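You operate a simulated robot arm through the tools that you are given. There is no shell and no other tool. Be economical: measure what you need, move in short steps, check, and stop when the job is done.

You are at the controls of a simulated robot arm. One attempt, no reset.

## Task
Push the wooden drawer shut. Take the purple cloth and leave it on the back part of the sorting table. Put the grey roll from the back of the desk top on the top of the bagging table. Open the wide sink door, put the small teal basket on the drain rack away on the cupboard under the sink, then shut the door. Lift the post end wall open. The order is free.

Only the result counts: the job must be done as asked and must still hold three seconds after the hand-in. Knocking over, shifting, dropping, spilling or breaking anything else fails it. Flat cloth is picked up by pressing the open fingertips on it (5 to 10 N) and closing them slowly along it; thin cloth reads only 2 to 8 mm in the jaws.

## Robot
A 6-joint arm with a two-finger gripper on a trunk, on a base that drives. Base frame: it is fixed to the floor where the robot stands at the start and does not move with it; the origin is under the middle of the robot, x ahead of it, y to its left, z up. Readings come in mm, rad, newtons and seconds.
Its first joint turns from -2.897 to 2.897 rad. Places, roughly: back part of the sorting table [1300, -5700, 700]; cupboard under the sink [4400, -9100, 100]; grey roll (8x8x4 cm) [2200, -9600, 700]; post end wall [2800, -1000, 800]; purple cloth (6x4x4 cm) [-3600, -6000, 800]; small teal basket (17x12x8 cm) [4300, -9500, 900]; top of the bagging table [-100, -7100, 700]; wide sink door [4300, -8700, 400]; wooden drawer [200, -2600, 600]. Payload 2.45 kg.
The tool frame sits at the grasp point between the pads (the TCP): z along the fingers, y along the line on which they close. The tips reach 20 mm beyond it. The gripper opens to 140 mm. The gripper's body begins 168 mm behind the TCP.
Orientation is that of the tool frame in the base frame, as a unit quaternion [w, x, y, z]. With the fingers straight down and closing along the base's y, the tool's x points along the base's -x, its y along +y and its z along -z.

## Interface
- The arm moves only by the tool send_rows. Its argument "series" is a list of rows, each an object (a shift or turn left out is 0, a gripper value left out holds the last) with "delta_pos": the shift along the base's x, y, z in units of 50 mm (1.0 is 50 mm), a list of three; "rotation": the turn, a rotation vector about the base's x, y, z in units of 6 degrees (1.0 is 6 degrees), a list of three; "claw": the opening, from 0 (shut) to 1 (fully open). In form: [{"delta_pos": [x, y, z], "rotation": [ax, ay, az], "claw": claw}, ...]. A call has 1 to 10 rows; each row shifts and turns the commanded pose from where the row before left it. A call with a number of a shift or a turn outside -1 to 1 is refused whole. Rows are played at 5 a second. More than 50 mm and 0.15 rad between two rows, or a gripper value outside its range, and nothing of the call is played. A pose out of reach is approached as far as the arm can. The call stops where the force on the tool passes 40 N (or 10 N more than at its start, if that is more) or the arm is blocked; 0.2 s more then pass. The fingers move at their own pace (about 45 mm/s each) and stop on an object; they squeeze with about 42 N. The grip force told is the motor's: it shows also when the fingers shut on nothing. Time passes only in rows, and 0.2 s behind the last, so rows that do not move let the fingers close. It gives the time, the measured TCP pose, the force on the tool (base axes), the opening and the grip force at its end, in the units of the frame above (readings bear some noise), with the torque about the TCP (base axes, N m) and any sound that the robot's microphone picked up, and new pictures: "show" is both (left out), scene, wrist or none.
- Cameras (640 x 400 px; columns grow to the right, rows downward): "scene" is now at [-97.3, 177.4, 1148.8]; the picture's right is [0.01, -1.00, 0.00], its down [-0.29, -0.00, -0.96] and it looks along [0.96, 0.01, -0.29] (base axes); focal length 265 px, centre (320, 200). "wrist" rides on the gripper at [78, 11, -209] in the tool frame; the picture's right is [-0.14, 0.99, 0.00], its down [-0.92, -0.13, -0.37] and it looks along [-0.37, -0.05, 0.93] (tool axes); focal length 280 px, centre (320, 200). There is no depth. A picture from a camera that has moved, and an enlarged one, comes with that camera's place and axes in the base frame and with its lens.
- drive_base(legs): drives the robot by 1 to 6 legs, each [ahead, left, turn to the left] in mm, mm and rad, along the robot's own axes; the way and the turn of a leg run together, so that a leg with both is an arc; at most 1500 mm and 3.142 rad a leg. The arm and the cameras ride along, it lands a little off, and it stops where it bumps. It gives what a move gives, and a new picture of the scene camera.
- turn_head(pan, tilt): turns the head with the scene camera to pan (to the left, within 2.496 rad either way) and tilt (down, from -0.506 to 1.204), counted from straight ahead of the robot. It gives what a move gives, and a new picture of the scene camera.
- enlarge(camera, box): a new picture of the part [left, top, right, bottom] of that camera's present view, enlarged. The clock stands still meanwhile.
- finish_job(): hands the job in; it is judged then, once.

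Go step by step. Nothing tells you exact positions but the pictures and the camera data: compare them with the known pose of the tool, close in by small moves and look again before you grip or let go. The budget is 180 turns and 274 pictures, counting those below and the enlarged ones. Unless the task says otherwise, let go and move clear before handing in.

The tools are called after "Request:" by a JSON object that holds its "fn" and its "kwargs". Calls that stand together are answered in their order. send_rows: Moves the arm, as the interface text tells. Its arguments: {"type":"object","properties":{"series":{"type":"array","items":{"type":"object","properties":{"delta_pos":{"type":"array","items":{"type":"number"}},"rotation":{"type":"array","items":{"type":"number"}},"claw":{"type":"number"}}}},"show":{"type":"string","enum":["both","scene","wrist","none"]}},"required":["series"]} The other tools are called the same way: drive_base (legs) drives the base; turn_head (pan, tilt) turns the head that bears the scene camera; enlarge (camera, box) takes an enlarged picture of a part of a camera's view; finish_job () hands the job in.

At the start:

```text
time: 0.0
tcp_pos: [645.9, -54.5, 797.5]
orientation: [0.0, 0.0, 1.0, 0.0]
ft_force: [0.0, -1.1, 1.2]
moment: [0.02, -0.01, 0.0]
finger_gap: 139.9
gripper_force: 0.0
robot x, y, heading: [0.7, 3.6, -0.002]
head pan, tilt: [0.014, 0.29]
```

scene: 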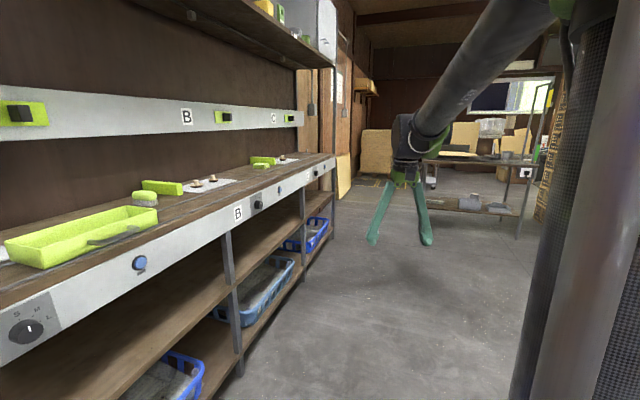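
wrist: 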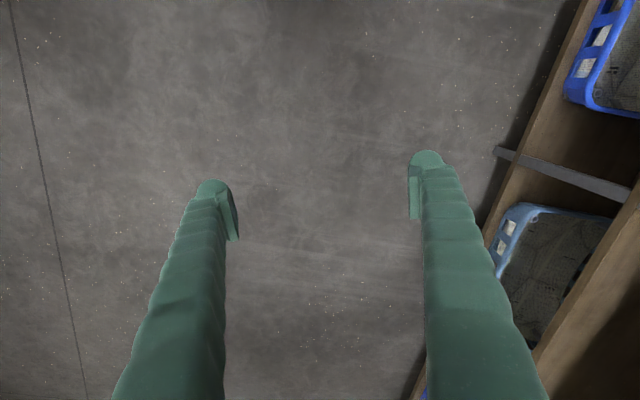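

I see a workbench on the left and a table with things ahead. I'll look around with the head first to plan the route.

Request:
{"fn": "turn_head", "kwargs": {"pan": -0.8, "tilt": 0.25}}

Request:
{"fn": "turn_head", "kwargs": {"pan": -1.7, "tilt": 0.25}}

Request:
{"fn": "turn_head", "kwargs": {"pan": -2.45, "tilt": 0.25}}

```text
time: 1.1
tcp_pos: [645.4, -53.3, 798.2]
orientation: [0.0, 0.0, 1.0, 0.001]
ft_force: [-0.5, -0.7, 0.7]
moment: [0.01, 0.03, 0.0]
finger_gap: 140.0
gripper_force: 0.0
robot x, y, heading: [-0.5, 6.3, -0.0]
head pan, tilt: [-0.799, 0.25]
camera scene: at [-125.6, 109.3, 1152.6], right [-0.72, -0.7, 0.0], down [-0.17, 0.18, -0.97], along [0.68, -0.69, -0.25], focal length 265 px, centre (320, 200)
```

scene: 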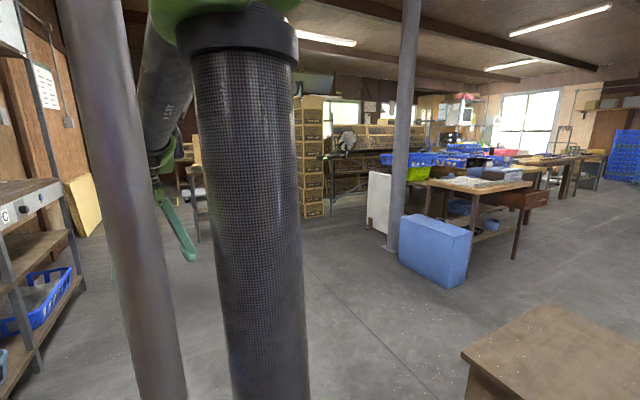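

```text
time: 2.3
tcp_pos: [646.3, -53.2, 797.5]
orientation: [0.0, 0.0, 1.0, 0.0]
ft_force: [-0.2, 0.3, -0.9]
moment: [0.0, 0.0, 0.03]
finger_gap: 139.8
gripper_force: 0.1
robot x, y, heading: [1.1, 0.3, 0.005]
head pan, tilt: [-1.7, 0.25]
camera scene: at [-202.7, 83.6, 1152.6], right [-0.99, 0.13, 0.0], down [0.03, 0.24, -0.97], along [-0.12, -0.96, -0.25], focal length 265 px, centre (320, 200)
```

scene: 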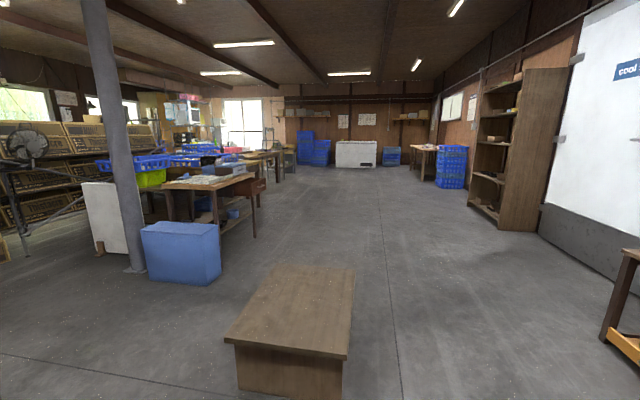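

```text
time: 3.4
tcp_pos: [645.0, -54.7, 797.8]
orientation: [0.001, 0.0, 1.0, 0.0]
ft_force: [0.0, -0.3, 0.5]
moment: [-0.04, -0.03, -0.01]
finger_gap: 139.8
gripper_force: 0.2
robot x, y, heading: [0.3, -0.6, 0.001]
head pan, tilt: [-2.45, 0.25]
camera scene: at [-262.6, 116.6, 1152.6], right [-0.64, 0.77, 0.0], down [0.19, 0.16, -0.97], along [-0.75, -0.62, -0.25], focal length 265 px, centre (320, 200)
```

scene: 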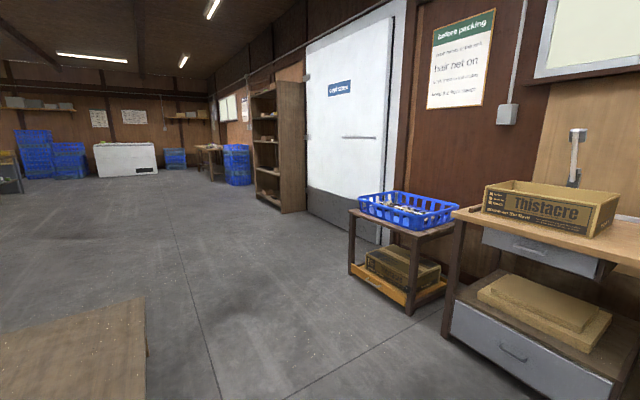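

Request:
{"fn": "turn_head", "kwargs": {"pan": -0.2, "tilt": 0.2}}

Request:
{"fn": "enlarge", "kwargs": {"camera": "scene", "box": [220, 60, 540, 260]}}

```text
time: 5.5
tcp_pos: [645.0, -53.4, 797.5]
orientation: [0.001, 0.0, 1.0, 0.0]
ft_force: [-0.2, 0.1, -0.4]
moment: [0.02, 0.02, 0.01]
finger_gap: 139.8
gripper_force: 0.1
robot x, y, heading: [3.3, -0.6, 0.001]
head pan, tilt: [-0.201, 0.201]
camera scene: at [-99.4, 157.6, 1157.1], right [-0.2, -0.98, 0.0], down [-0.2, 0.04, -0.98], along [0.96, -0.2, -0.2], focal length 265 px, centre (320, 200)
```

scene: 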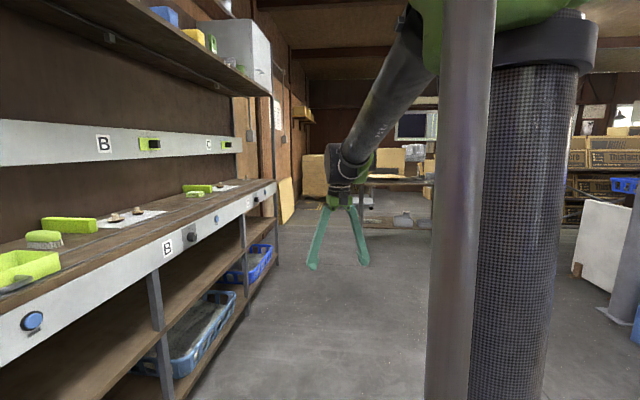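

```text
2.00 times, centred on (380, 160) of scene
camera zoom: at [-99.4, 157.6, 1157.1], right [-0.2, -0.98, 0.0], down [-0.2, 0.04, -0.98], along [0.96, -0.2, -0.2], focal length 530 px, centre (200, 280)
```

zoom: 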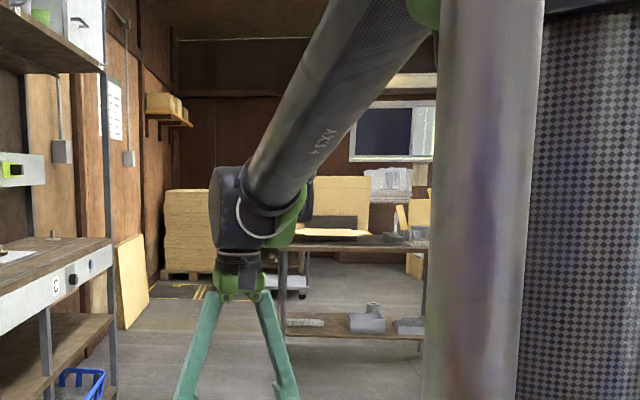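

Only a partial view of the table ahead; I drive nearer to see the post end wall.

Request:
{"fn": "drive_base", "kwargs": {"legs": [[1100, -500, 0]]}}

Request:
{"fn": "turn_head", "kwargs": {"pan": 0.05, "tilt": 0.3}}

```text
time: 11.7
tcp_pos: [1740.4, -571.5, 796.9]
orientation: [0.0, 0.008, 1.0, -0.001]
ft_force: [-0.1, 0.0, 0.1]
moment: [0.01, 0.01, -0.03]
finger_gap: 140.0
gripper_force: 0.0
robot x, y, heading: [1096.6, -509.3, -0.014]
head pan, tilt: [-0.201, 0.201]
camera scene: at [998.6, -349.7, 1157.1], right [-0.21, -0.98, 0.0], down [-0.19, 0.04, -0.98], along [0.96, -0.21, -0.2], focal length 265 px, centre (320, 200)
```

scene: 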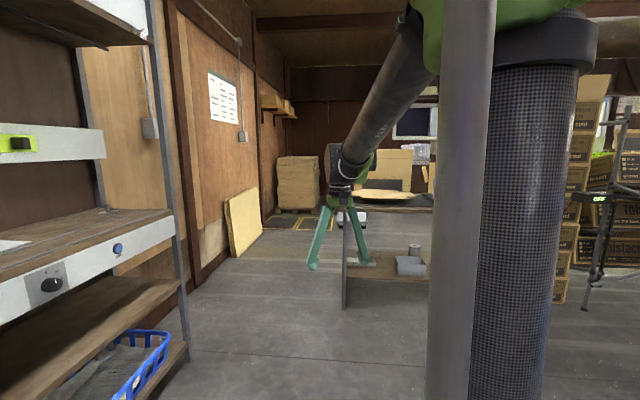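

```text
time: 12.4
tcp_pos: [1740.0, -572.5, 797.1]
orientation: [0.0, 0.008, 1.0, -0.001]
ft_force: [-0.4, 0.2, -0.2]
moment: [-0.02, -0.02, 0.01]
finger_gap: 139.9
gripper_force: 0.2
robot x, y, heading: [1094.3, -508.1, -0.014]
head pan, tilt: [0.051, 0.3]
camera scene: at [1000.9, -326.5, 1147.9], right [0.03, -1.0, 0.0], down [-0.3, -0.01, -0.96], along [0.95, 0.03, -0.3], focal length 265 px, centre (320, 200)
```

scene: 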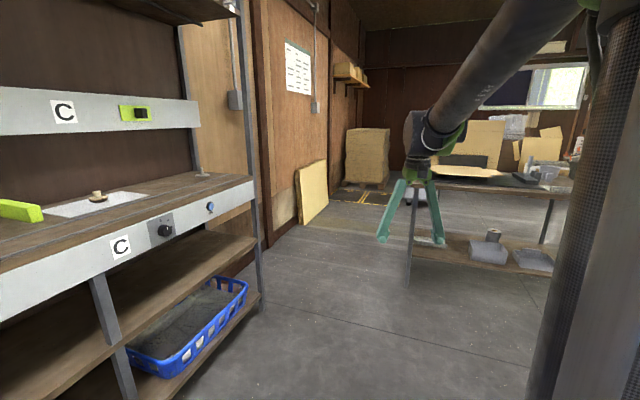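

Request:
{"fn": "send_rows", "kwargs": {"series": [{"delta_pos": [0, -1, 1]}, {"delta_pos": [0, -1, 1]}, {"delta_pos": [0, -1, 1]}, {"delta_pos": [-1, -1, 1]}, {"delta_pos": [-1, -1, 0]}, {"delta_pos": [-1, -1, 0]}, {"delta_pos": [-1, -1, 0]}, {"delta_pos": [0, -1, 0]}], "show": "scene"}}

Request:
{"fn": "enlarge", "kwargs": {"camera": "scene", "box": [360, 80, 600, 230]}}

```text
refused: row 1 steps farther than a row can; nothing moved
```

```text
2.67 times, centred on (480, 155) of scene
camera zoom: at [1000.9, -326.5, 1147.9], right [0.03, -1.0, 0.0], down [-0.3, -0.01, -0.96], along [0.95, 0.03, -0.3], focal length 707 px, centre (-107, 320)
```

zoom: 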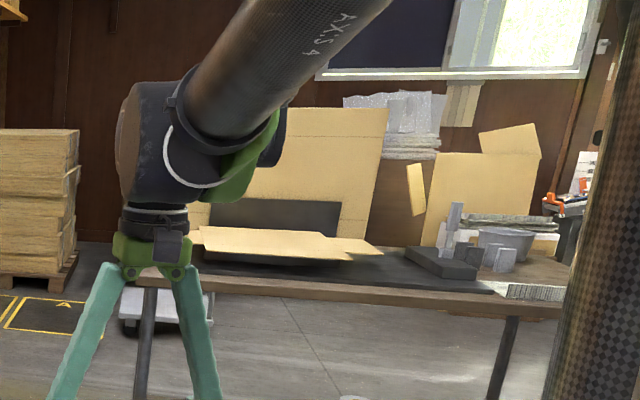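

Request:
{"fn": "send_rows", "kwargs": {"series": [{"delta_pos": [0, -0.7, 0.7]}, {"delta_pos": [0, -0.7, 0.7]}, {"delta_pos": [0, -0.7, 0.7]}, {"delta_pos": [-0.5, -0.7, 0.5]}, {"delta_pos": [-0.7, -0.7, 0]}, {"delta_pos": [-0.7, -0.7, 0]}, {"delta_pos": [-0.7, -0.7, 0]}, {"delta_pos": [-0.7, -0.7, 0]}, {"delta_pos": [-0.7, -0.7, 0]}], "show": "none"}}

Request:
{"fn": "drive_base", "kwargs": {"legs": [[600, 0, 0]]}}

Request:
{"fn": "turn_head", "kwargs": {"pan": -0.2, "tilt": 0.45}}

```text
time: 14.4
tcp_pos: [1540.3, -886.2, 926.6]
orientation: [0.0, 0.007, 1.0, 0.0]
ft_force: [0.4, 1.1, -0.8]
moment: [0.0, -0.01, 0.0]
finger_gap: 139.8
gripper_force: 0.1
robot x, y, heading: [1095.7, -506.3, -0.013]
head pan, tilt: [0.051, 0.3]
```

```text
time: 17.9
tcp_pos: [2160.9, -891.6, 925.6]
orientation: [0.001, 0.005, 1.0, 0.0]
ft_force: [-0.2, 0.1, -0.5]
moment: [0.01, 0.0, -0.02]
finger_gap: 140.0
gripper_force: 0.0
robot x, y, heading: [1714.3, -516.9, -0.011]
head pan, tilt: [0.051, 0.3]
camera scene: at [1617.4, -334.6, 1147.9], right [0.04, -1.0, 0.0], down [-0.3, -0.01, -0.96], along [0.95, 0.04, -0.3], focal length 265 px, centre (320, 200)
```

scene: 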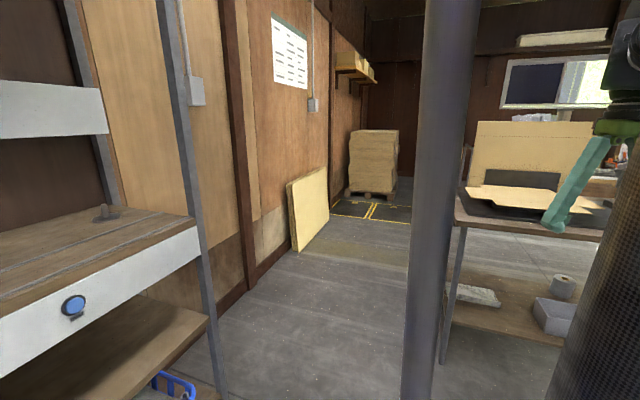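

```text
time: 18.7
tcp_pos: [2160.8, -891.6, 925.9]
orientation: [0.0, 0.005, 1.0, 0.0]
ft_force: [-0.7, 0.2, 0.6]
moment: [0.01, -0.03, -0.01]
finger_gap: 140.1
gripper_force: 0.1
robot x, y, heading: [1714.5, -511.6, -0.008]
head pan, tilt: [-0.201, 0.45]
camera scene: at [1614.0, -357.6, 1134.0], right [-0.21, -0.98, 0.0], down [-0.43, 0.09, -0.9], along [0.88, -0.19, -0.43], focal length 265 px, centre (320, 200)
```

scene: 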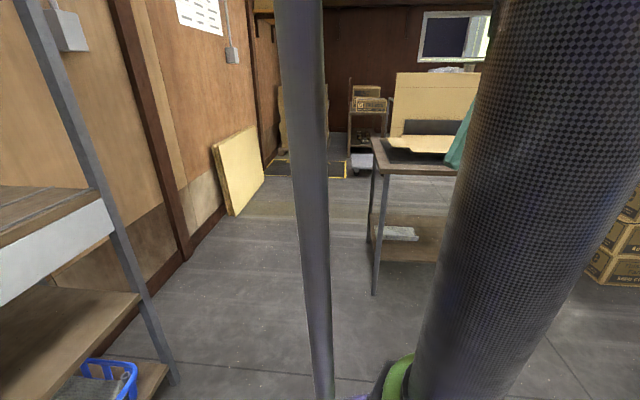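

Request:
{"fn": "drive_base", "kwargs": {"legs": [[0, -750, 0]]}}

Request:
{"fn": "turn_head", "kwargs": {"pan": 0.05, "tilt": 0.45}}

Request:
{"fn": "enlarge", "kwargs": {"camera": "scene", "box": [200, 80, 440, 230]}}

```text
time: 22.7
tcp_pos: [2157.3, -1633.7, 927.3]
orientation: [0.0, 0.003, 1.0, 0.0]
ft_force: [-0.3, -0.2, 0.3]
moment: [-0.02, -0.01, 0.0]
finger_gap: 140.0
gripper_force: 0.0
robot x, y, heading: [1706.8, -1256.2, -0.009]
head pan, tilt: [-0.201, 0.45]
camera scene: at [1608.1, -1100.9, 1133.9], right [-0.2, -0.98, 0.0], down [-0.43, 0.09, -0.9], along [0.88, -0.18, -0.44], focal length 265 px, centre (320, 200)
```

scene: 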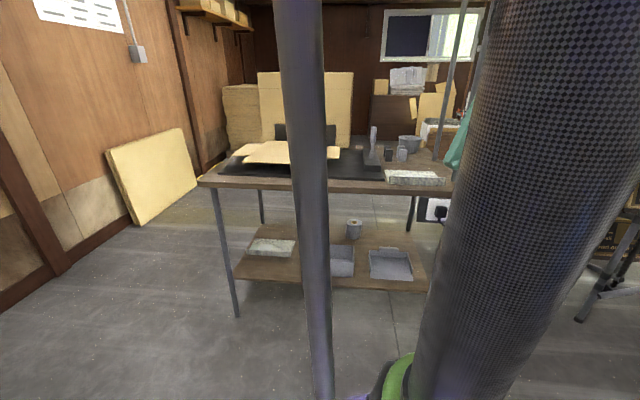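

```text
time: 23.5
tcp_pos: [2157.9, -1631.4, 926.9]
orientation: [0.0, 0.003, 1.0, 0.0]
ft_force: [0.5, -0.4, -0.3]
moment: [0.01, 0.03, -0.02]
finger_gap: 139.9
gripper_force: 0.0
robot x, y, heading: [1709.9, -1260.8, -0.002]
head pan, tilt: [0.051, 0.45]
camera scene: at [1609.9, -1078.0, 1133.9], right [0.05, -1.0, 0.0], down [-0.43, -0.02, -0.9], along [0.9, 0.04, -0.44], focal length 265 px, centre (320, 200)
```

scene: 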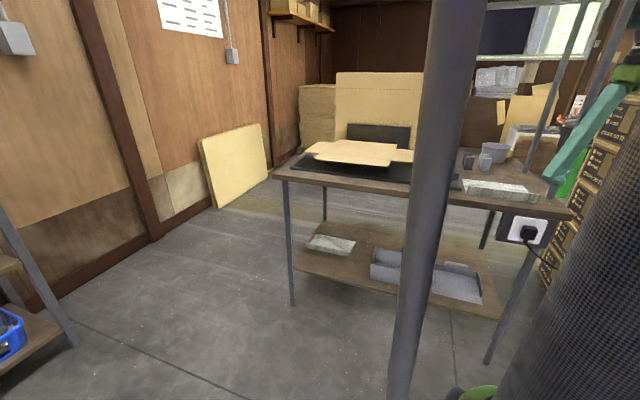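

```text
2.67 times, centred on (320, 155) of scene
camera zoom: at [1609.9, -1078.0, 1133.9], right [0.05, -1.0, 0.0], down [-0.43, -0.02, -0.9], along [0.9, 0.04, -0.44], focal length 707 px, centre (320, 320)
```

zoom: 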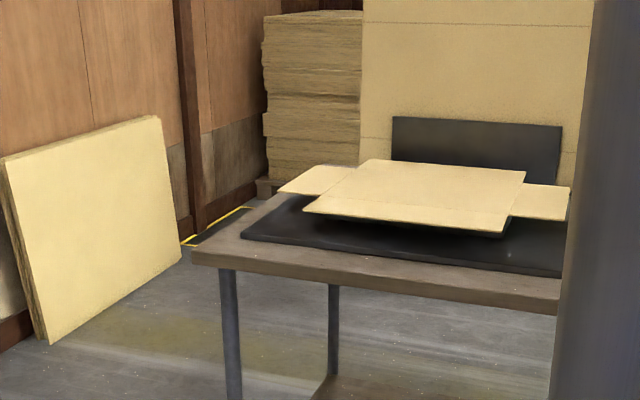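

Request:
{"fn": "drive_base", "kwargs": {"legs": [[250, 50, 0]]}}

Request:
{"fn": "send_rows", "kwargs": {"series": [{"delta_pos": [0, 0, 1]}, {"delta_pos": [0, 0.7, 0.7]}, {"delta_pos": [0, 1, 0]}, {"delta_pos": [0, 1, 0]}, {"delta_pos": [0, 1, 0]}, {"delta_pos": [0, 1, 0]}, {"delta_pos": [0, 1, 0]}, {"delta_pos": [0, 1, 0]}, {"delta_pos": [0.7, 0.7, 0]}, {"delta_pos": [0.7, 0.7, 0]}]}}

```text
time: 25.3
tcp_pos: [2413.3, -1585.3, 927.2]
orientation: [0.001, 0.003, 1.0, 0.0]
ft_force: [0.7, -0.2, -0.7]
moment: [-0.03, 0.01, 0.03]
finger_gap: 139.8
gripper_force: 0.0
robot x, y, heading: [1963.5, -1211.5, -0.002]
head pan, tilt: [0.051, 0.45]
camera scene: at [1865.2, -1029.7, 1133.9], right [0.05, -1.0, 0.0], down [-0.43, -0.02, -0.9], along [0.9, 0.04, -0.44], focal length 265 px, centre (320, 200)
```

scene: 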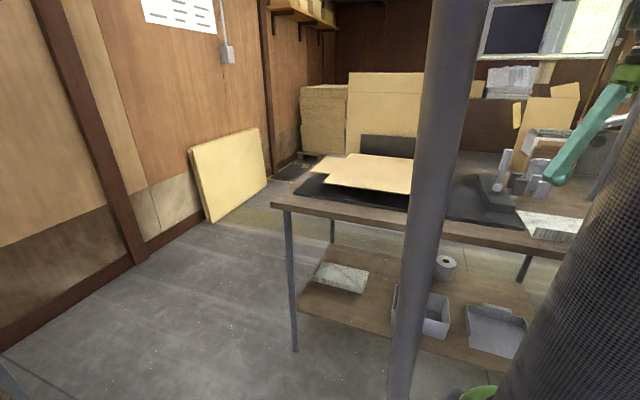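

```text
time: 27.5
tcp_pos: [2483.0, -1178.6, 1011.9]
orientation: [-0.001, 0.003, 1.0, 0.001]
ft_force: [0.6, -0.1, 0.1]
moment: [0.0, -0.04, -0.02]
finger_gap: 140.0
gripper_force: 0.1
robot x, y, heading: [1961.5, -1214.4, -0.001]
head pan, tilt: [0.051, 0.45]
camera scene: at [1865.0, -1029.7, 1133.9], right [0.04, -1.0, 0.0], down [-0.43, -0.02, -0.9], along [0.9, 0.04, -0.44], focal length 265 px, centre (320, 200)
camera wrist: at [2404.4, -1167.7, 1219.7], right [0.14, 0.99, 0.0], down [0.92, -0.13, 0.37], along [0.36, -0.05, -0.93], focal length 280 px, centre (320, 200)
```

scene: 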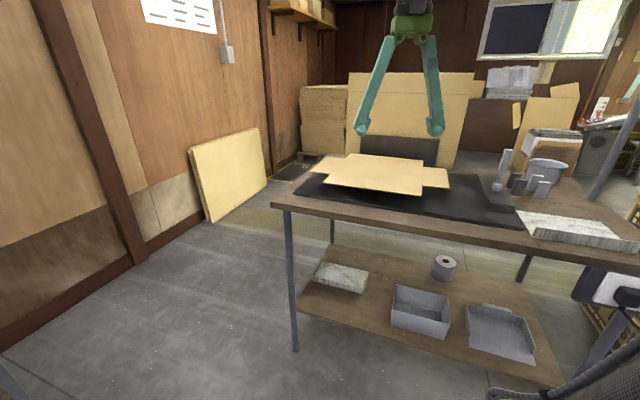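
wrist: 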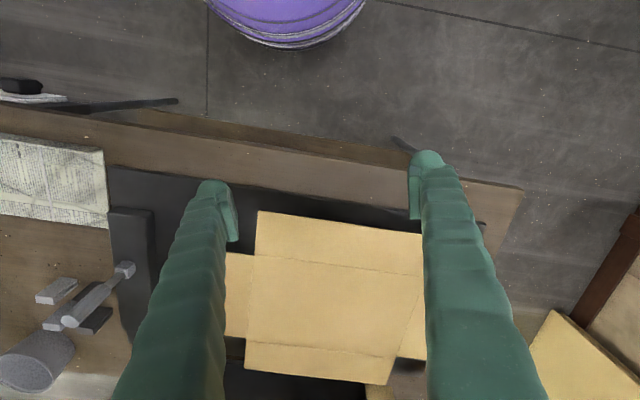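

Request:
{"fn": "send_rows", "kwargs": {"series": [{"delta_pos": [0, 1, 0.0]}, {"delta_pos": [0, 1, 0.0]}, {"delta_pos": [0, 1, 0]}, {"delta_pos": [0, 0.5, 0]}], "show": "none"}}

Request:
{"fn": "enlarge", "kwargs": {"camera": "wrist", "box": [0, 150, 400, 400]}}

Request:
{"fn": "enlarge", "kwargs": {"camera": "scene", "box": [270, 110, 510, 260]}}

```text
time: 28.5
tcp_pos: [2482.0, -1006.4, 1011.8]
orientation: [-0.001, 0.003, 1.0, 0.0]
ft_force: [0.0, 0.5, -0.1]
moment: [0.0, 0.0, -0.02]
finger_gap: 140.0
gripper_force: 0.1
robot x, y, heading: [1960.9, -1211.9, -0.007]
head pan, tilt: [0.051, 0.45]
```

```text
1.60 times, centred on (200, 275) of wrist
camera zoom: at [2403.9, -994.2, 1219.3], right [0.14, 0.99, 0.0], down [0.92, -0.13, 0.37], along [0.36, -0.05, -0.93], focal length 449 px, centre (512, 80)
```

zoom: 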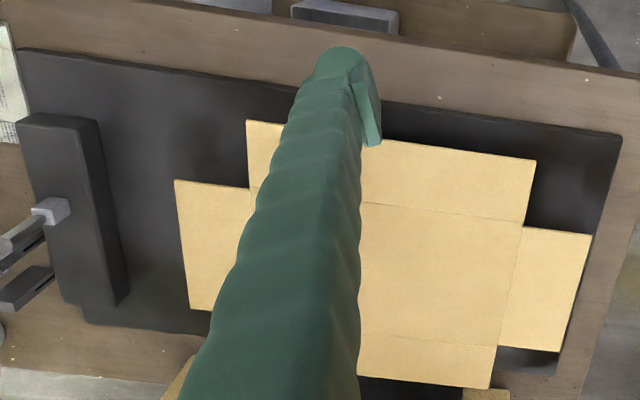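

```text
2.67 times, centred on (390, 185) of scene
camera zoom: at [1865.2, -1029.6, 1133.9], right [0.04, -1.0, 0.0], down [-0.43, -0.02, -0.9], along [0.9, 0.04, -0.44], focal length 707 px, centre (133, 240)
```

zoom: 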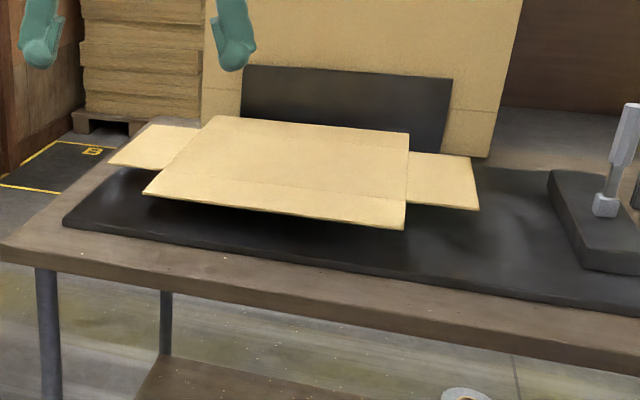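

The post end wall is the left flap of the flat carton, about 195 mm along the hinge, outer near corner near [2763, -955, 809], with the mat about 45 mm below. I'll turn the tool to point at it nearly level, one finger above and one below, grip the flap edge and roll it up about its hinge.

Request:
{"fn": "send_rows", "kwargs": {"series": [{"rotation": [0, -1, 0]}, {"rotation": [0, -1, 0]}, {"rotation": [0, -1, 0]}, {"rotation": [0, -1, 0]}, {"rotation": [0, -1, 0]}, {"rotation": [0, -1, 0]}, {"rotation": [0, -1, 0]}, {"rotation": [0, -1, 0]}, {"rotation": [0, -1, 0]}, {"rotation": [0, -1, 0], "claw": 0.3}], "show": "none"}}

Request:
{"fn": "send_rows", "kwargs": {"series": [{"rotation": [0, -1, 0]}, {"rotation": [0, -1, 0]}, {"rotation": [0, -0.5, 0]}, {"rotation": [0, 0, -1]}, {"rotation": [0, 0, -1]}, {"rotation": [0, 0, -0.8]}], "show": "none"}}

Request:
{"fn": "send_rows", "kwargs": {"series": [{"rotation": [-0.924, 0.278, 0.259]}, {"rotation": [-0.924, 0.278, 0.259]}, {"rotation": [-0.924, 0.278, 0.259]}, {"rotation": [-0.924, 0.278, 0.259]}, {"rotation": [-0.924, 0.278, 0.259]}, {"rotation": [-0.924, 0.278, 0.259]}, {"rotation": [-0.924, 0.278, 0.259]}, {"rotation": [-0.924, 0.278, 0.259]}, {"rotation": [-0.924, 0.278, 0.259]}, {"rotation": [-0.924, 0.278, 0.259]}], "show": "none"}}

Request:
{"fn": "send_rows", "kwargs": {"series": [{"rotation": [-0.924, 0.278, 0.259]}, {"rotation": [-0.924, 0.278, 0.259]}, {"rotation": [-0.924, 0.278, 0.259]}, {"rotation": [-0.924, 0.278, 0.259]}, {"rotation": [-0.924, 0.278, 0.259]}], "show": "both"}}

```text
time: 30.7
tcp_pos: [2481.7, -1004.7, 1012.1]
orientation: [0.501, 0.003, 0.866, 0.001]
ft_force: [0.2, 0.2, 0.3]
moment: [-0.03, 0.02, -0.04]
finger_gap: 105.6
gripper_force: 0.0
robot x, y, heading: [1963.2, -1209.9, -0.004]
head pan, tilt: [0.051, 0.45]
```

```text
time: 32.1
tcp_pos: [2482.8, -1005.1, 1012.0]
orientation: [0.603, 0.118, 0.784, -0.087]
ft_force: [0.6, 0.6, -0.5]
moment: [0.01, -0.04, 0.01]
finger_gap: 42.1
gripper_force: 0.1
robot x, y, heading: [1961.4, -1211.9, -0.0]
head pan, tilt: [0.051, 0.45]
```

```text
time: 34.3
tcp_pos: [2483.6, -1003.7, 1012.0]
orientation: [0.478, -0.289, 0.738, -0.378]
ft_force: [1.2, 0.0, -0.8]
moment: [0.04, -0.02, 0.01]
finger_gap: 41.7
gripper_force: 0.0
robot x, y, heading: [1964.3, -1211.8, -0.007]
head pan, tilt: [0.051, 0.45]
```

```text
time: 35.5
tcp_pos: [2483.0, -1004.2, 1011.3]
orientation: [0.364, -0.471, 0.638, -0.488]
ft_force: [0.1, -0.2, -0.3]
moment: [0.04, 0.0, 0.02]
finger_gap: 42.0
gripper_force: 0.1
robot x, y, heading: [1964.1, -1208.7, -0.005]
head pan, tilt: [0.051, 0.45]
camera scene: at [1865.2, -1029.6, 1133.9], right [0.05, -1.0, 0.0], down [-0.43, -0.02, -0.9], along [0.9, 0.04, -0.44], focal length 265 px, centre (320, 200)
camera wrist: at [2263.9, -1020.0, 1053.6], right [-0.2, 0.21, -0.96], down [-0.04, 0.97, 0.22], along [0.98, 0.09, -0.19], focal length 280 px, centre (320, 200)
```

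scene: 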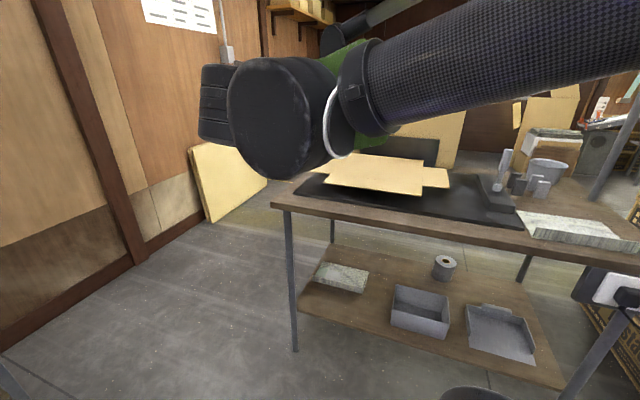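
wrist: 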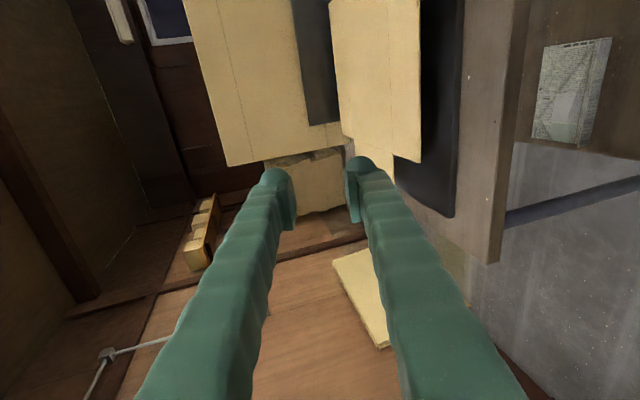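

Request:
{"fn": "send_rows", "kwargs": {"series": [{"delta_pos": [0.52, 0.22, -0.61]}, {"delta_pos": [0.52, 0.22, -0.61]}, {"delta_pos": [0.52, 0.22, -0.61]}, {"delta_pos": [0.52, 0.22, -0.61]}, {"delta_pos": [0.52, 0.22, -0.61]}, {"delta_pos": [0.52, 0.22, -0.61]}], "show": "both"}}

```text
time: 36.9
tcp_pos: [2640.4, -938.5, 826.9]
orientation: [0.365, -0.471, 0.639, -0.487]
ft_force: [0.2, -0.2, 0.9]
moment: [0.05, 0.0, 0.03]
finger_gap: 42.0
gripper_force: 0.0
robot x, y, heading: [1964.3, -1216.7, -0.007]
head pan, tilt: [0.051, 0.45]
camera scene: at [1865.2, -1029.6, 1133.9], right [0.05, -1.0, 0.0], down [-0.43, -0.02, -0.9], along [0.9, 0.04, -0.44], focal length 265 px, centre (320, 200)
camera wrist: at [2420.9, -954.3, 868.5], right [-0.2, 0.21, -0.96], down [-0.04, 0.97, 0.23], along [0.98, 0.09, -0.19], focal length 280 px, centre (320, 200)
```

scene: 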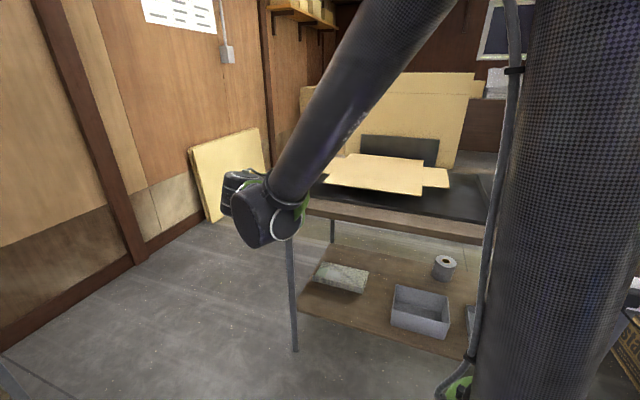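
wrist: 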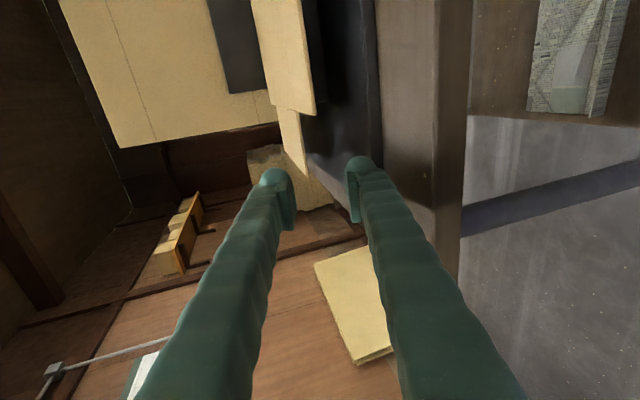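

Request:
{"fn": "send_rows", "kwargs": {"series": [{"delta_pos": [0, 0, -0.3]}, {"delta_pos": [0.55, -0.16, 0]}, {"delta_pos": [0.55, -0.16, 0]}, {"delta_pos": [0.5, -0.15, 0]}], "show": "wrist"}}

```text
time: 37.5
tcp_pos: [2649.9, -943.4, 811.7]
orientation: [0.366, -0.471, 0.638, -0.487]
ft_force: [-24.0, 0.8, 8.2]
moment: [-0.11, 0.9, -0.27]
finger_gap: 41.5
gripper_force: 0.1
robot x, y, heading: [1964.9, -1215.2, -0.004]
head pan, tilt: [0.051, 0.45]
stopped in row 2: the force on the tool passed its limit at 83 N (the readings are from after the stop); the commanded pose is now the measured one
camera wrist: at [2431.2, -958.1, 853.2], right [-0.2, 0.21, -0.96], down [-0.04, 0.97, 0.23], along [0.98, 0.09, -0.19], focal length 280 px, centre (320, 200)
```

wrist: 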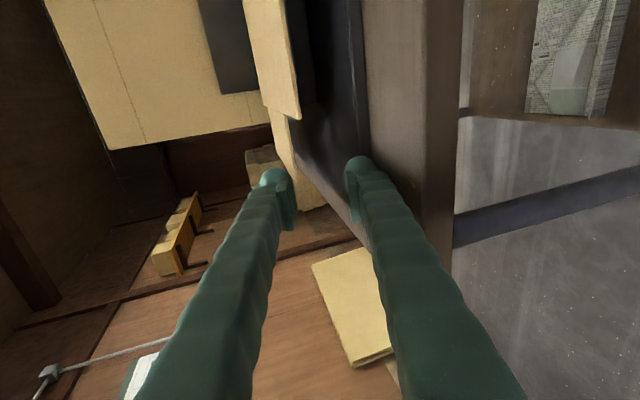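

The lower finger met the mat's front edge. I'll back off a little, narrow the opening and go in slightly higher.

Request:
{"fn": "send_rows", "kwargs": {"series": [{"delta_pos": [-0.4, 0.12, 0.1]}, {"claw": 0.18}, {"claw": 0.18}], "show": "none"}}

Request:
{"fn": "enlarge", "kwargs": {"camera": "wrist", "box": [200, 80, 440, 280]}}

Request:
{"fn": "turn_head", "kwargs": {"pan": 0.0, "tilt": 0.45}}

```text
time: 38.3
tcp_pos: [2632.0, -935.7, 814.6]
orientation: [0.365, -0.47, 0.639, -0.488]
ft_force: [0.5, -0.2, 1.2]
moment: [-0.02, 0.05, -0.03]
finger_gap: 24.9
gripper_force: 0.0
robot x, y, heading: [1963.4, -1210.6, -0.008]
head pan, tilt: [0.051, 0.45]
```

```text
2.00 times, centred on (320, 180) of wrist
camera zoom: at [2413.4, -951.5, 857.3], right [-0.2, 0.21, -0.96], down [-0.04, 0.97, 0.23], along [0.98, 0.09, -0.19], focal length 561 px, centre (320, 240)
```

zoom: 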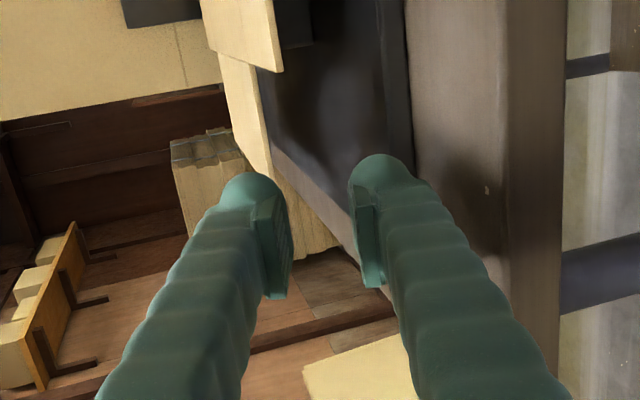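

```text
time: 38.9
tcp_pos: [2631.9, -935.2, 815.4]
orientation: [0.365, -0.472, 0.638, -0.488]
ft_force: [-0.8, -0.2, 0.0]
moment: [0.0, 0.03, 0.0]
finger_gap: 25.3
gripper_force: 0.0
robot x, y, heading: [1964.2, -1209.4, -0.001]
head pan, tilt: [0.0, 0.45]
camera scene: at [1865.0, -1034.2, 1133.9], right [0.0, -1.0, 0.0], down [-0.44, 0.0, -0.9], along [0.9, 0.0, -0.44], focal length 265 px, centre (320, 200)
```

scene: 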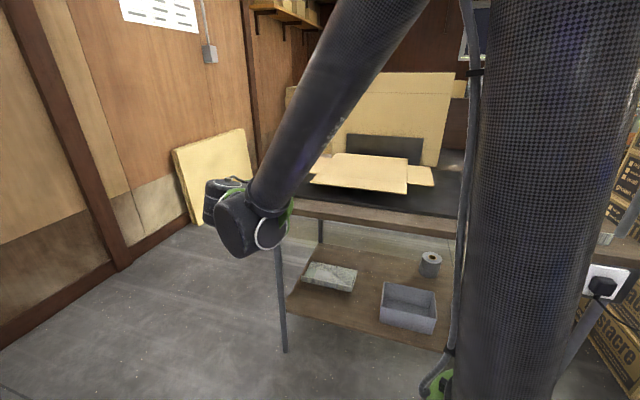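

Request:
{"fn": "send_rows", "kwargs": {"series": [{"delta_pos": [0.3, -0.09, 0.04]}, {"delta_pos": [0.3, -0.09, 0]}, {"delta_pos": [0.3, -0.09, 0]}, {"delta_pos": [0.3, -0.09, 0]}, {"delta_pos": [0.3, -0.09, 0]}, {"delta_pos": [0.3, -0.09, 0]}], "show": "wrist"}}

Request:
{"fn": "enlarge", "kwargs": {"camera": "wrist", "box": [240, 80, 400, 200]}}

```text
time: 40.3
tcp_pos: [2723.0, -964.3, 817.5]
orientation: [0.366, -0.471, 0.638, -0.487]
ft_force: [0.0, -0.1, 0.0]
moment: [0.0, -0.02, -0.01]
finger_gap: 25.2
gripper_force: 0.1
robot x, y, heading: [1965.8, -1208.1, -0.003]
head pan, tilt: [0.0, 0.45]
camera wrist: at [2503.8, -979.3, 858.9], right [-0.2, 0.21, -0.96], down [-0.04, 0.97, 0.23], along [0.98, 0.09, -0.19], focal length 280 px, centre (320, 200)
```

wrist: 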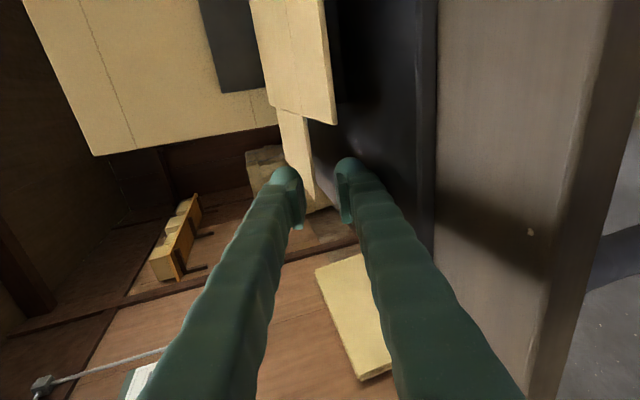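

```text
3.33 times, centred on (320, 140) of wrist
camera zoom: at [2503.8, -979.3, 858.9], right [-0.2, 0.21, -0.96], down [-0.04, 0.97, 0.23], along [0.98, 0.09, -0.19], focal length 935 px, centre (320, 400)
```

zoom: 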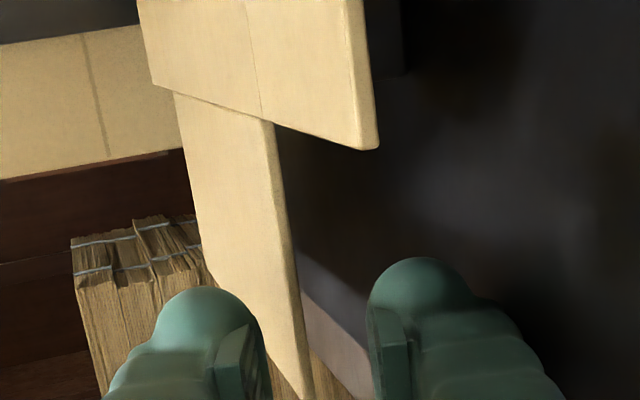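

Request:
{"fn": "send_rows", "kwargs": {"series": [{"delta_pos": [0.3, -0.09, 0]}, {"delta_pos": [0.3, -0.09, 0]}, {"delta_pos": [0.3, -0.09, 0]}, {"delta_pos": [0.2, -0.06, 0]}], "show": "wrist"}}

Request:
{"fn": "enlarge", "kwargs": {"camera": "wrist", "box": [240, 80, 400, 200]}}

```text
time: 41.3
tcp_pos: [2777.2, -979.0, 817.1]
orientation: [0.365, -0.471, 0.639, -0.487]
ft_force: [0.2, -0.6, 0.5]
moment: [0.02, 0.0, 0.0]
finger_gap: 25.2
gripper_force: 0.1
robot x, y, heading: [1964.7, -1209.7, -0.007]
head pan, tilt: [0.0, 0.45]
camera wrist: at [2558.3, -994.5, 859.0], right [-0.2, 0.21, -0.96], down [-0.04, 0.97, 0.23], along [0.98, 0.09, -0.19], focal length 280 px, centre (320, 200)
```

wrist: 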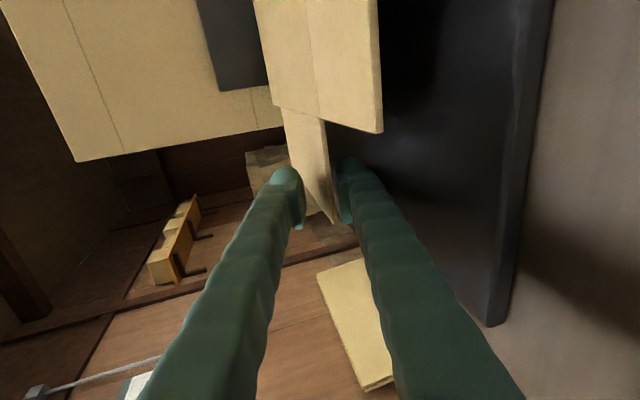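

```text
3.33 times, centred on (320, 140) of wrist
camera zoom: at [2558.3, -994.5, 859.0], right [-0.2, 0.21, -0.96], down [-0.04, 0.97, 0.23], along [0.98, 0.09, -0.19], focal length 935 px, centre (320, 400)
```

zoom: 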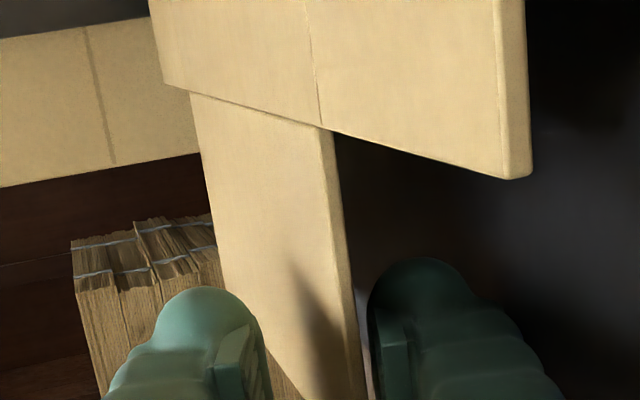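

The flap edge sits between the fingers. Now I roll up about the hinge, flap caged between the fingers.

Request:
{"fn": "send_rows", "kwargs": {"series": [{"delta_pos": [-0.006, -0.021, 0.124], "rotation": [0.957, -0.288, 0]}, {"delta_pos": [-0.01, -0.033, 0.12], "rotation": [0.957, -0.288, 0]}, {"delta_pos": [-0.013, -0.044, 0.116], "rotation": [0.957, -0.288, 0]}, {"delta_pos": [-0.017, -0.056, 0.112], "rotation": [0.957, -0.288, 0]}, {"delta_pos": [-0.02, -0.067, 0.104], "rotation": [0.957, -0.288, 0]}, {"delta_pos": [-0.023, -0.077, 0.096], "rotation": [0.957, -0.288, 0]}, {"delta_pos": [-0.026, -0.086, 0.088], "rotation": [0.957, -0.288, 0]}, {"delta_pos": [-0.028, -0.094, 0.078], "rotation": [0.957, -0.288, 0]}], "show": "both"}}

```text
time: 43.1
tcp_pos: [2771.0, -1004.4, 859.6]
orientation: [0.593, -0.231, 0.73, -0.251]
ft_force: [-0.4, -0.4, 0.3]
moment: [0.02, 0.01, 0.01]
finger_gap: 25.2
gripper_force: 0.1
robot x, y, heading: [1963.0, -1207.5, -0.004]
head pan, tilt: [0.0, 0.45]
camera scene: at [1865.0, -1034.3, 1133.9], right [0.0, -1.0, 0.0], down [-0.44, 0.0, -0.9], along [0.9, 0.0, -0.44], focal length 265 px, centre (320, 200)
camera wrist: at [2550.0, -1026.2, 829.5], right [-0.01, 0.85, -0.53], down [-0.18, 0.52, 0.83], along [0.98, 0.11, 0.15], focal length 280 px, centre (320, 200)
```

scene: 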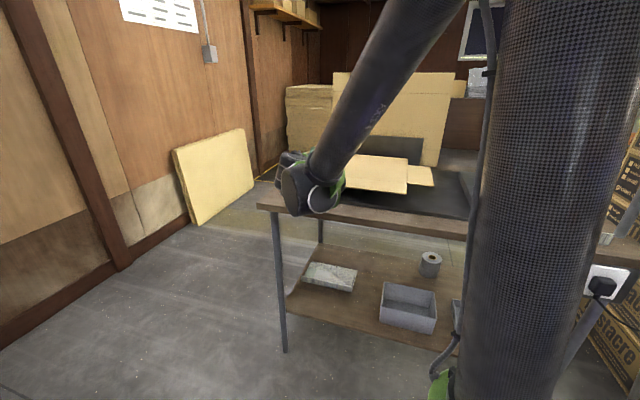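
wrist: 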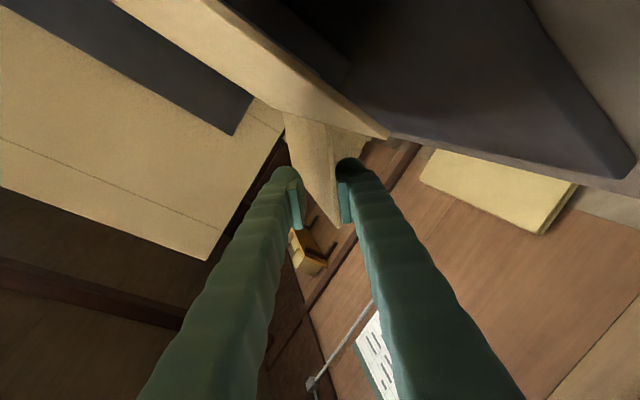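

Request:
{"fn": "send_rows", "kwargs": {"series": [{"delta_pos": [-0.03, -0.101, 0.066], "rotation": [0.957, -0.288, 0]}, {"delta_pos": [-0.032, -0.107, 0.056], "rotation": [0.957, -0.288, 0]}, {"delta_pos": [-0.034, -0.113, 0.044], "rotation": [0.957, -0.288, 0]}, {"delta_pos": [-0.035, -0.117, 0.03], "rotation": [0.957, -0.288, 0]}, {"delta_pos": [-0.036, -0.119, 0.018], "rotation": [0.957, -0.288, 0]}, {"delta_pos": [-0.036, -0.119, 0.006], "rotation": [0.957, -0.288, 0]}, {"delta_pos": [-0.036, -0.121, -0.008], "rotation": [0.957, -0.288, 0]}, {"delta_pos": [-0.036, -0.119, -0.022], "rotation": [0.957, -0.288, 0]}], "show": "both"}}

```text
time: 44.9
tcp_pos: [2757.5, -1047.8, 868.1]
orientation: [0.717, 0.048, 0.695, 0.028]
ft_force: [4.2, 13.1, -0.8]
moment: [-0.26, 0.12, -0.31]
finger_gap: 33.2
gripper_force: 6.0
robot x, y, heading: [1963.3, -1208.8, -0.003]
head pan, tilt: [0.0, 0.45]
camera scene: at [1865.1, -1033.7, 1133.8], right [0.0, -1.0, 0.0], down [-0.44, 0.0, -0.9], along [0.9, 0.0, -0.44], focal length 265 px, centre (320, 200)
camera wrist: at [2550.5, -1022.1, 785.5], right [0.02, 0.97, 0.24], down [-0.4, -0.21, 0.89], along [0.92, -0.12, 0.38], focal length 280 px, centre (320, 200)
```

scene: 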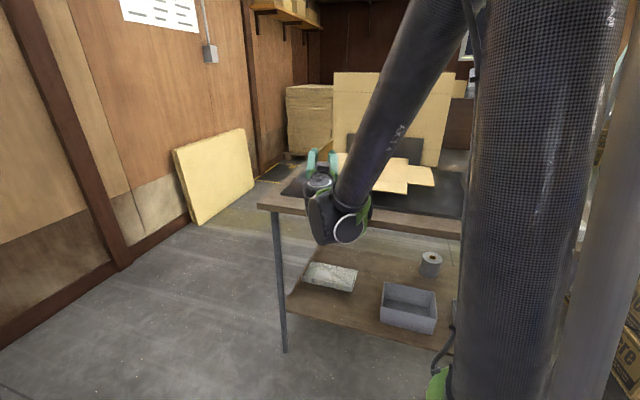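
wrist: 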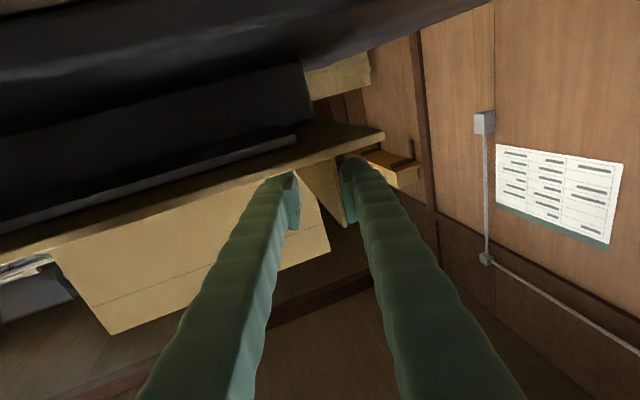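

Request:
{"fn": "send_rows", "kwargs": {"series": [{"delta_pos": [0.03, 0.1, 0], "claw": 0.3}, {"delta_pos": [0, 0, 0]}, {"delta_pos": [-0.4, 0.07, 0]}, {"delta_pos": [-0.4, 0.07, 0]}, {"delta_pos": [-0.4, 0.07, 0]}], "show": "wrist"}}

```text
time: 46.1
tcp_pos: [2697.7, -1033.9, 869.2]
orientation: [0.717, 0.05, 0.695, 0.026]
ft_force: [-0.1, 0.0, 0.3]
moment: [0.04, 0.0, -0.02]
finger_gap: 41.9
gripper_force: 0.1
robot x, y, heading: [1959.6, -1212.3, -0.0]
head pan, tilt: [0.0, 0.45]
camera wrist: at [2490.7, -1008.5, 785.7], right [0.02, 0.97, 0.24], down [-0.4, -0.21, 0.89], along [0.92, -0.12, 0.38], focal length 280 px, centre (320, 200)
```

wrist: 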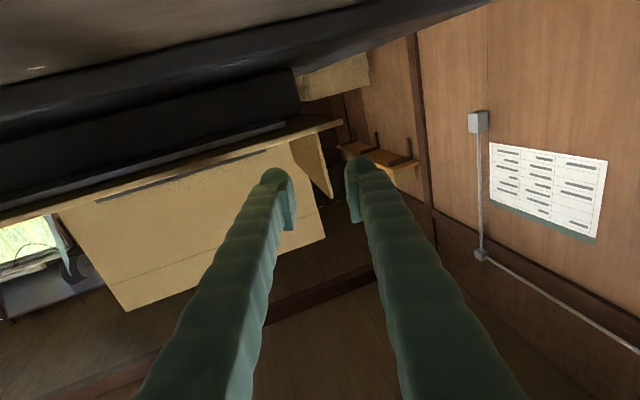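

The flap stays upright. I back off and look.

Request:
{"fn": "send_rows", "kwargs": {"series": [{"delta_pos": [-0.9, 0.2, 0.2]}, {"delta_pos": [-0.9, 0, 0.4]}, {"delta_pos": [-0.8, 0, 0.6]}, {"delta_pos": [-0.5, 0, 0.8], "rotation": [0, 1, 0]}, {"delta_pos": [0, -0.3, 0.9], "rotation": [0, 1, 0]}, {"delta_pos": [0, -0.9, 0], "rotation": [0, 1, 0]}, {"delta_pos": [0, -0.9, 0], "rotation": [0, 1, 0]}, {"delta_pos": [0, -0.9, 0], "rotation": [0, 1, 0]}, {"delta_pos": [0, -0.9, 0], "rotation": [0, 1, 0]}], "show": "scene"}}

Request:
{"fn": "enlarge", "kwargs": {"camera": "scene", "box": [230, 90, 470, 240]}}

```text
time: 48.1
tcp_pos: [2541.0, -1219.6, 1015.8]
orientation: [0.467, 0.054, 0.882, 0.011]
ft_force: [-0.2, 0.1, -1.0]
moment: [-0.01, 0.0, -0.03]
finger_gap: 42.0
gripper_force: 0.1
robot x, y, heading: [1959.7, -1209.0, -0.004]
head pan, tilt: [0.0, 0.45]
camera scene: at [1864.7, -1034.4, 1133.9], right [0.0, -1.0, 0.0], down [-0.44, 0.0, -0.9], along [0.9, 0.0, -0.44], focal length 265 px, centre (320, 200)
```

scene: 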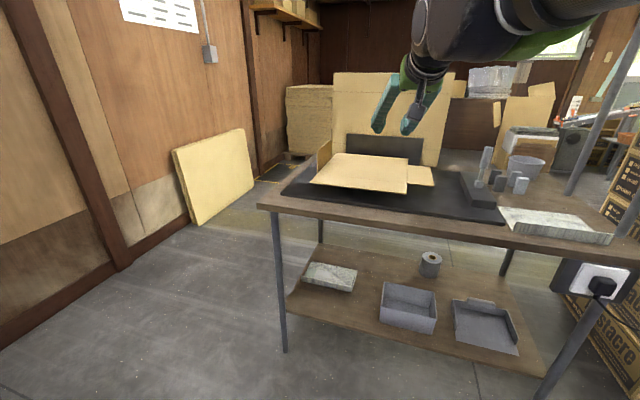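

```text
2.67 times, centred on (350, 165) of scene
camera zoom: at [1864.7, -1034.4, 1133.9], right [0.0, -1.0, 0.0], down [-0.44, 0.0, -0.9], along [0.9, 0.0, -0.44], focal length 707 px, centre (240, 293)
```

zoom: 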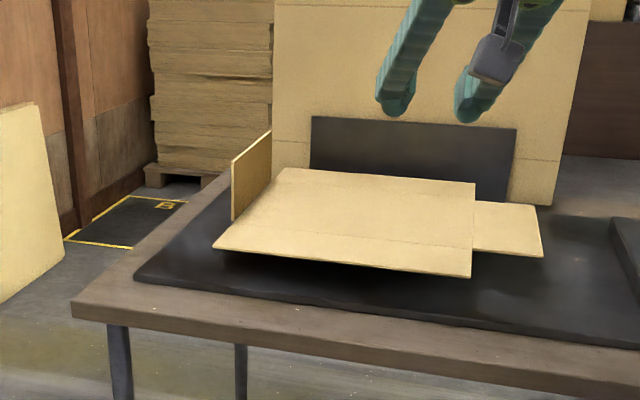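

The flap stands upright; that part is done. Next the drawer: I tuck the arm and drive around the low bench.

Request:
{"fn": "send_rows", "kwargs": {"series": [{"delta_pos": [-0.5, 0, 0], "rotation": [0, 1, 0]}, {"delta_pos": [-0.5, 0, 0], "rotation": [0, 1, 0]}, {"delta_pos": [-0.5, 0, 0], "rotation": [0, 1, 0]}, {"delta_pos": [-0.5, 0, 0], "rotation": [0, 1, 0]}, {"delta_pos": [-0.5, 0, 0], "rotation": [0, 1, 0]}, {"delta_pos": [-0.5, 0, 0], "rotation": [0, 1, 0]}, {"delta_pos": [-0.5, 0, 0], "rotation": [0, 1, 0]}, {"delta_pos": [-0.5, 0, 0], "rotation": [0, 1, 0]}, {"delta_pos": [-0.5, 0, 0], "rotation": [0, 1, 0], "claw": 0}, {"delta_pos": [-0.5, 0, 0], "rotation": [0, 0.3, 0]}], "show": "none"}}

Request:
{"fn": "drive_base", "kwargs": {"legs": [[-300, 0, 0], [-700, 900, 0], [-1000, 0, 0], [-1100, 0, 0]]}}

Request:
{"fn": "turn_head", "kwargs": {"pan": -1.0, "tilt": 0.4}}

```text
time: 50.3
tcp_pos: [2292.2, -1219.1, 1012.5]
orientation: [-0.001, 0.053, 0.998, -0.016]
ft_force: [0.6, -0.2, 0.5]
moment: [0.0, 0.04, 0.0]
finger_gap: 0.1
gripper_force: 8.3
robot x, y, heading: [1964.8, -1209.6, -0.003]
head pan, tilt: [0.0, 0.45]
```

```text
time: 67.8
tcp_pos: [-814.2, -294.9, 1013.9]
orientation: [0.0, 0.046, 0.999, -0.016]
ft_force: [-0.6, 0.2, -0.2]
moment: [-0.02, -0.03, 0.01]
finger_gap: 0.0
gripper_force: 29.1
robot x, y, heading: [-1144.5, -291.8, 0.007]
head pan, tilt: [0.0, 0.45]
camera scene: at [-1243.4, -115.9, 1133.9], right [0.01, -1.0, 0.0], down [-0.44, 0.0, -0.9], along [0.9, 0.01, -0.44], focal length 265 px, centre (320, 200)
```

scene: 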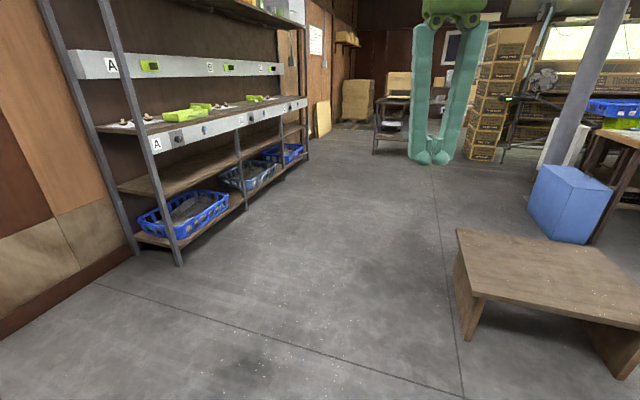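

```text
time: 69.1
tcp_pos: [-813.7, -296.5, 1013.0]
orientation: [-0.001, 0.047, 0.999, -0.015]
ft_force: [0.2, -0.1, 0.2]
moment: [-0.02, -0.02, 0.0]
finger_gap: 0.3
gripper_force: 29.8
robot x, y, heading: [-1142.9, -291.0, 0.007]
head pan, tilt: [-1.0, 0.4]
camera scene: at [-1284.7, -194.1, 1138.6], right [-0.84, -0.55, 0.0], down [-0.21, 0.33, -0.92], along [0.5, -0.77, -0.39], focal length 265 px, centre (320, 200)
```

scene: 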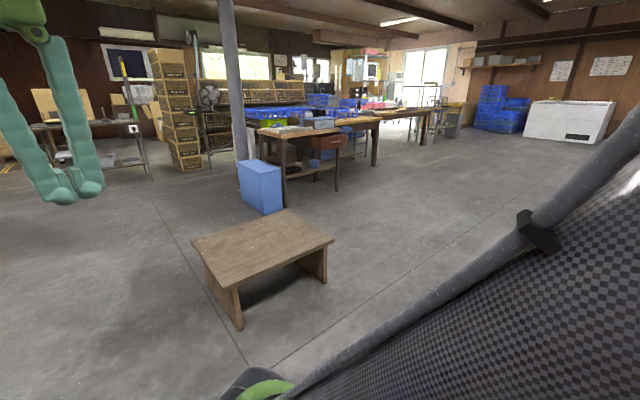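

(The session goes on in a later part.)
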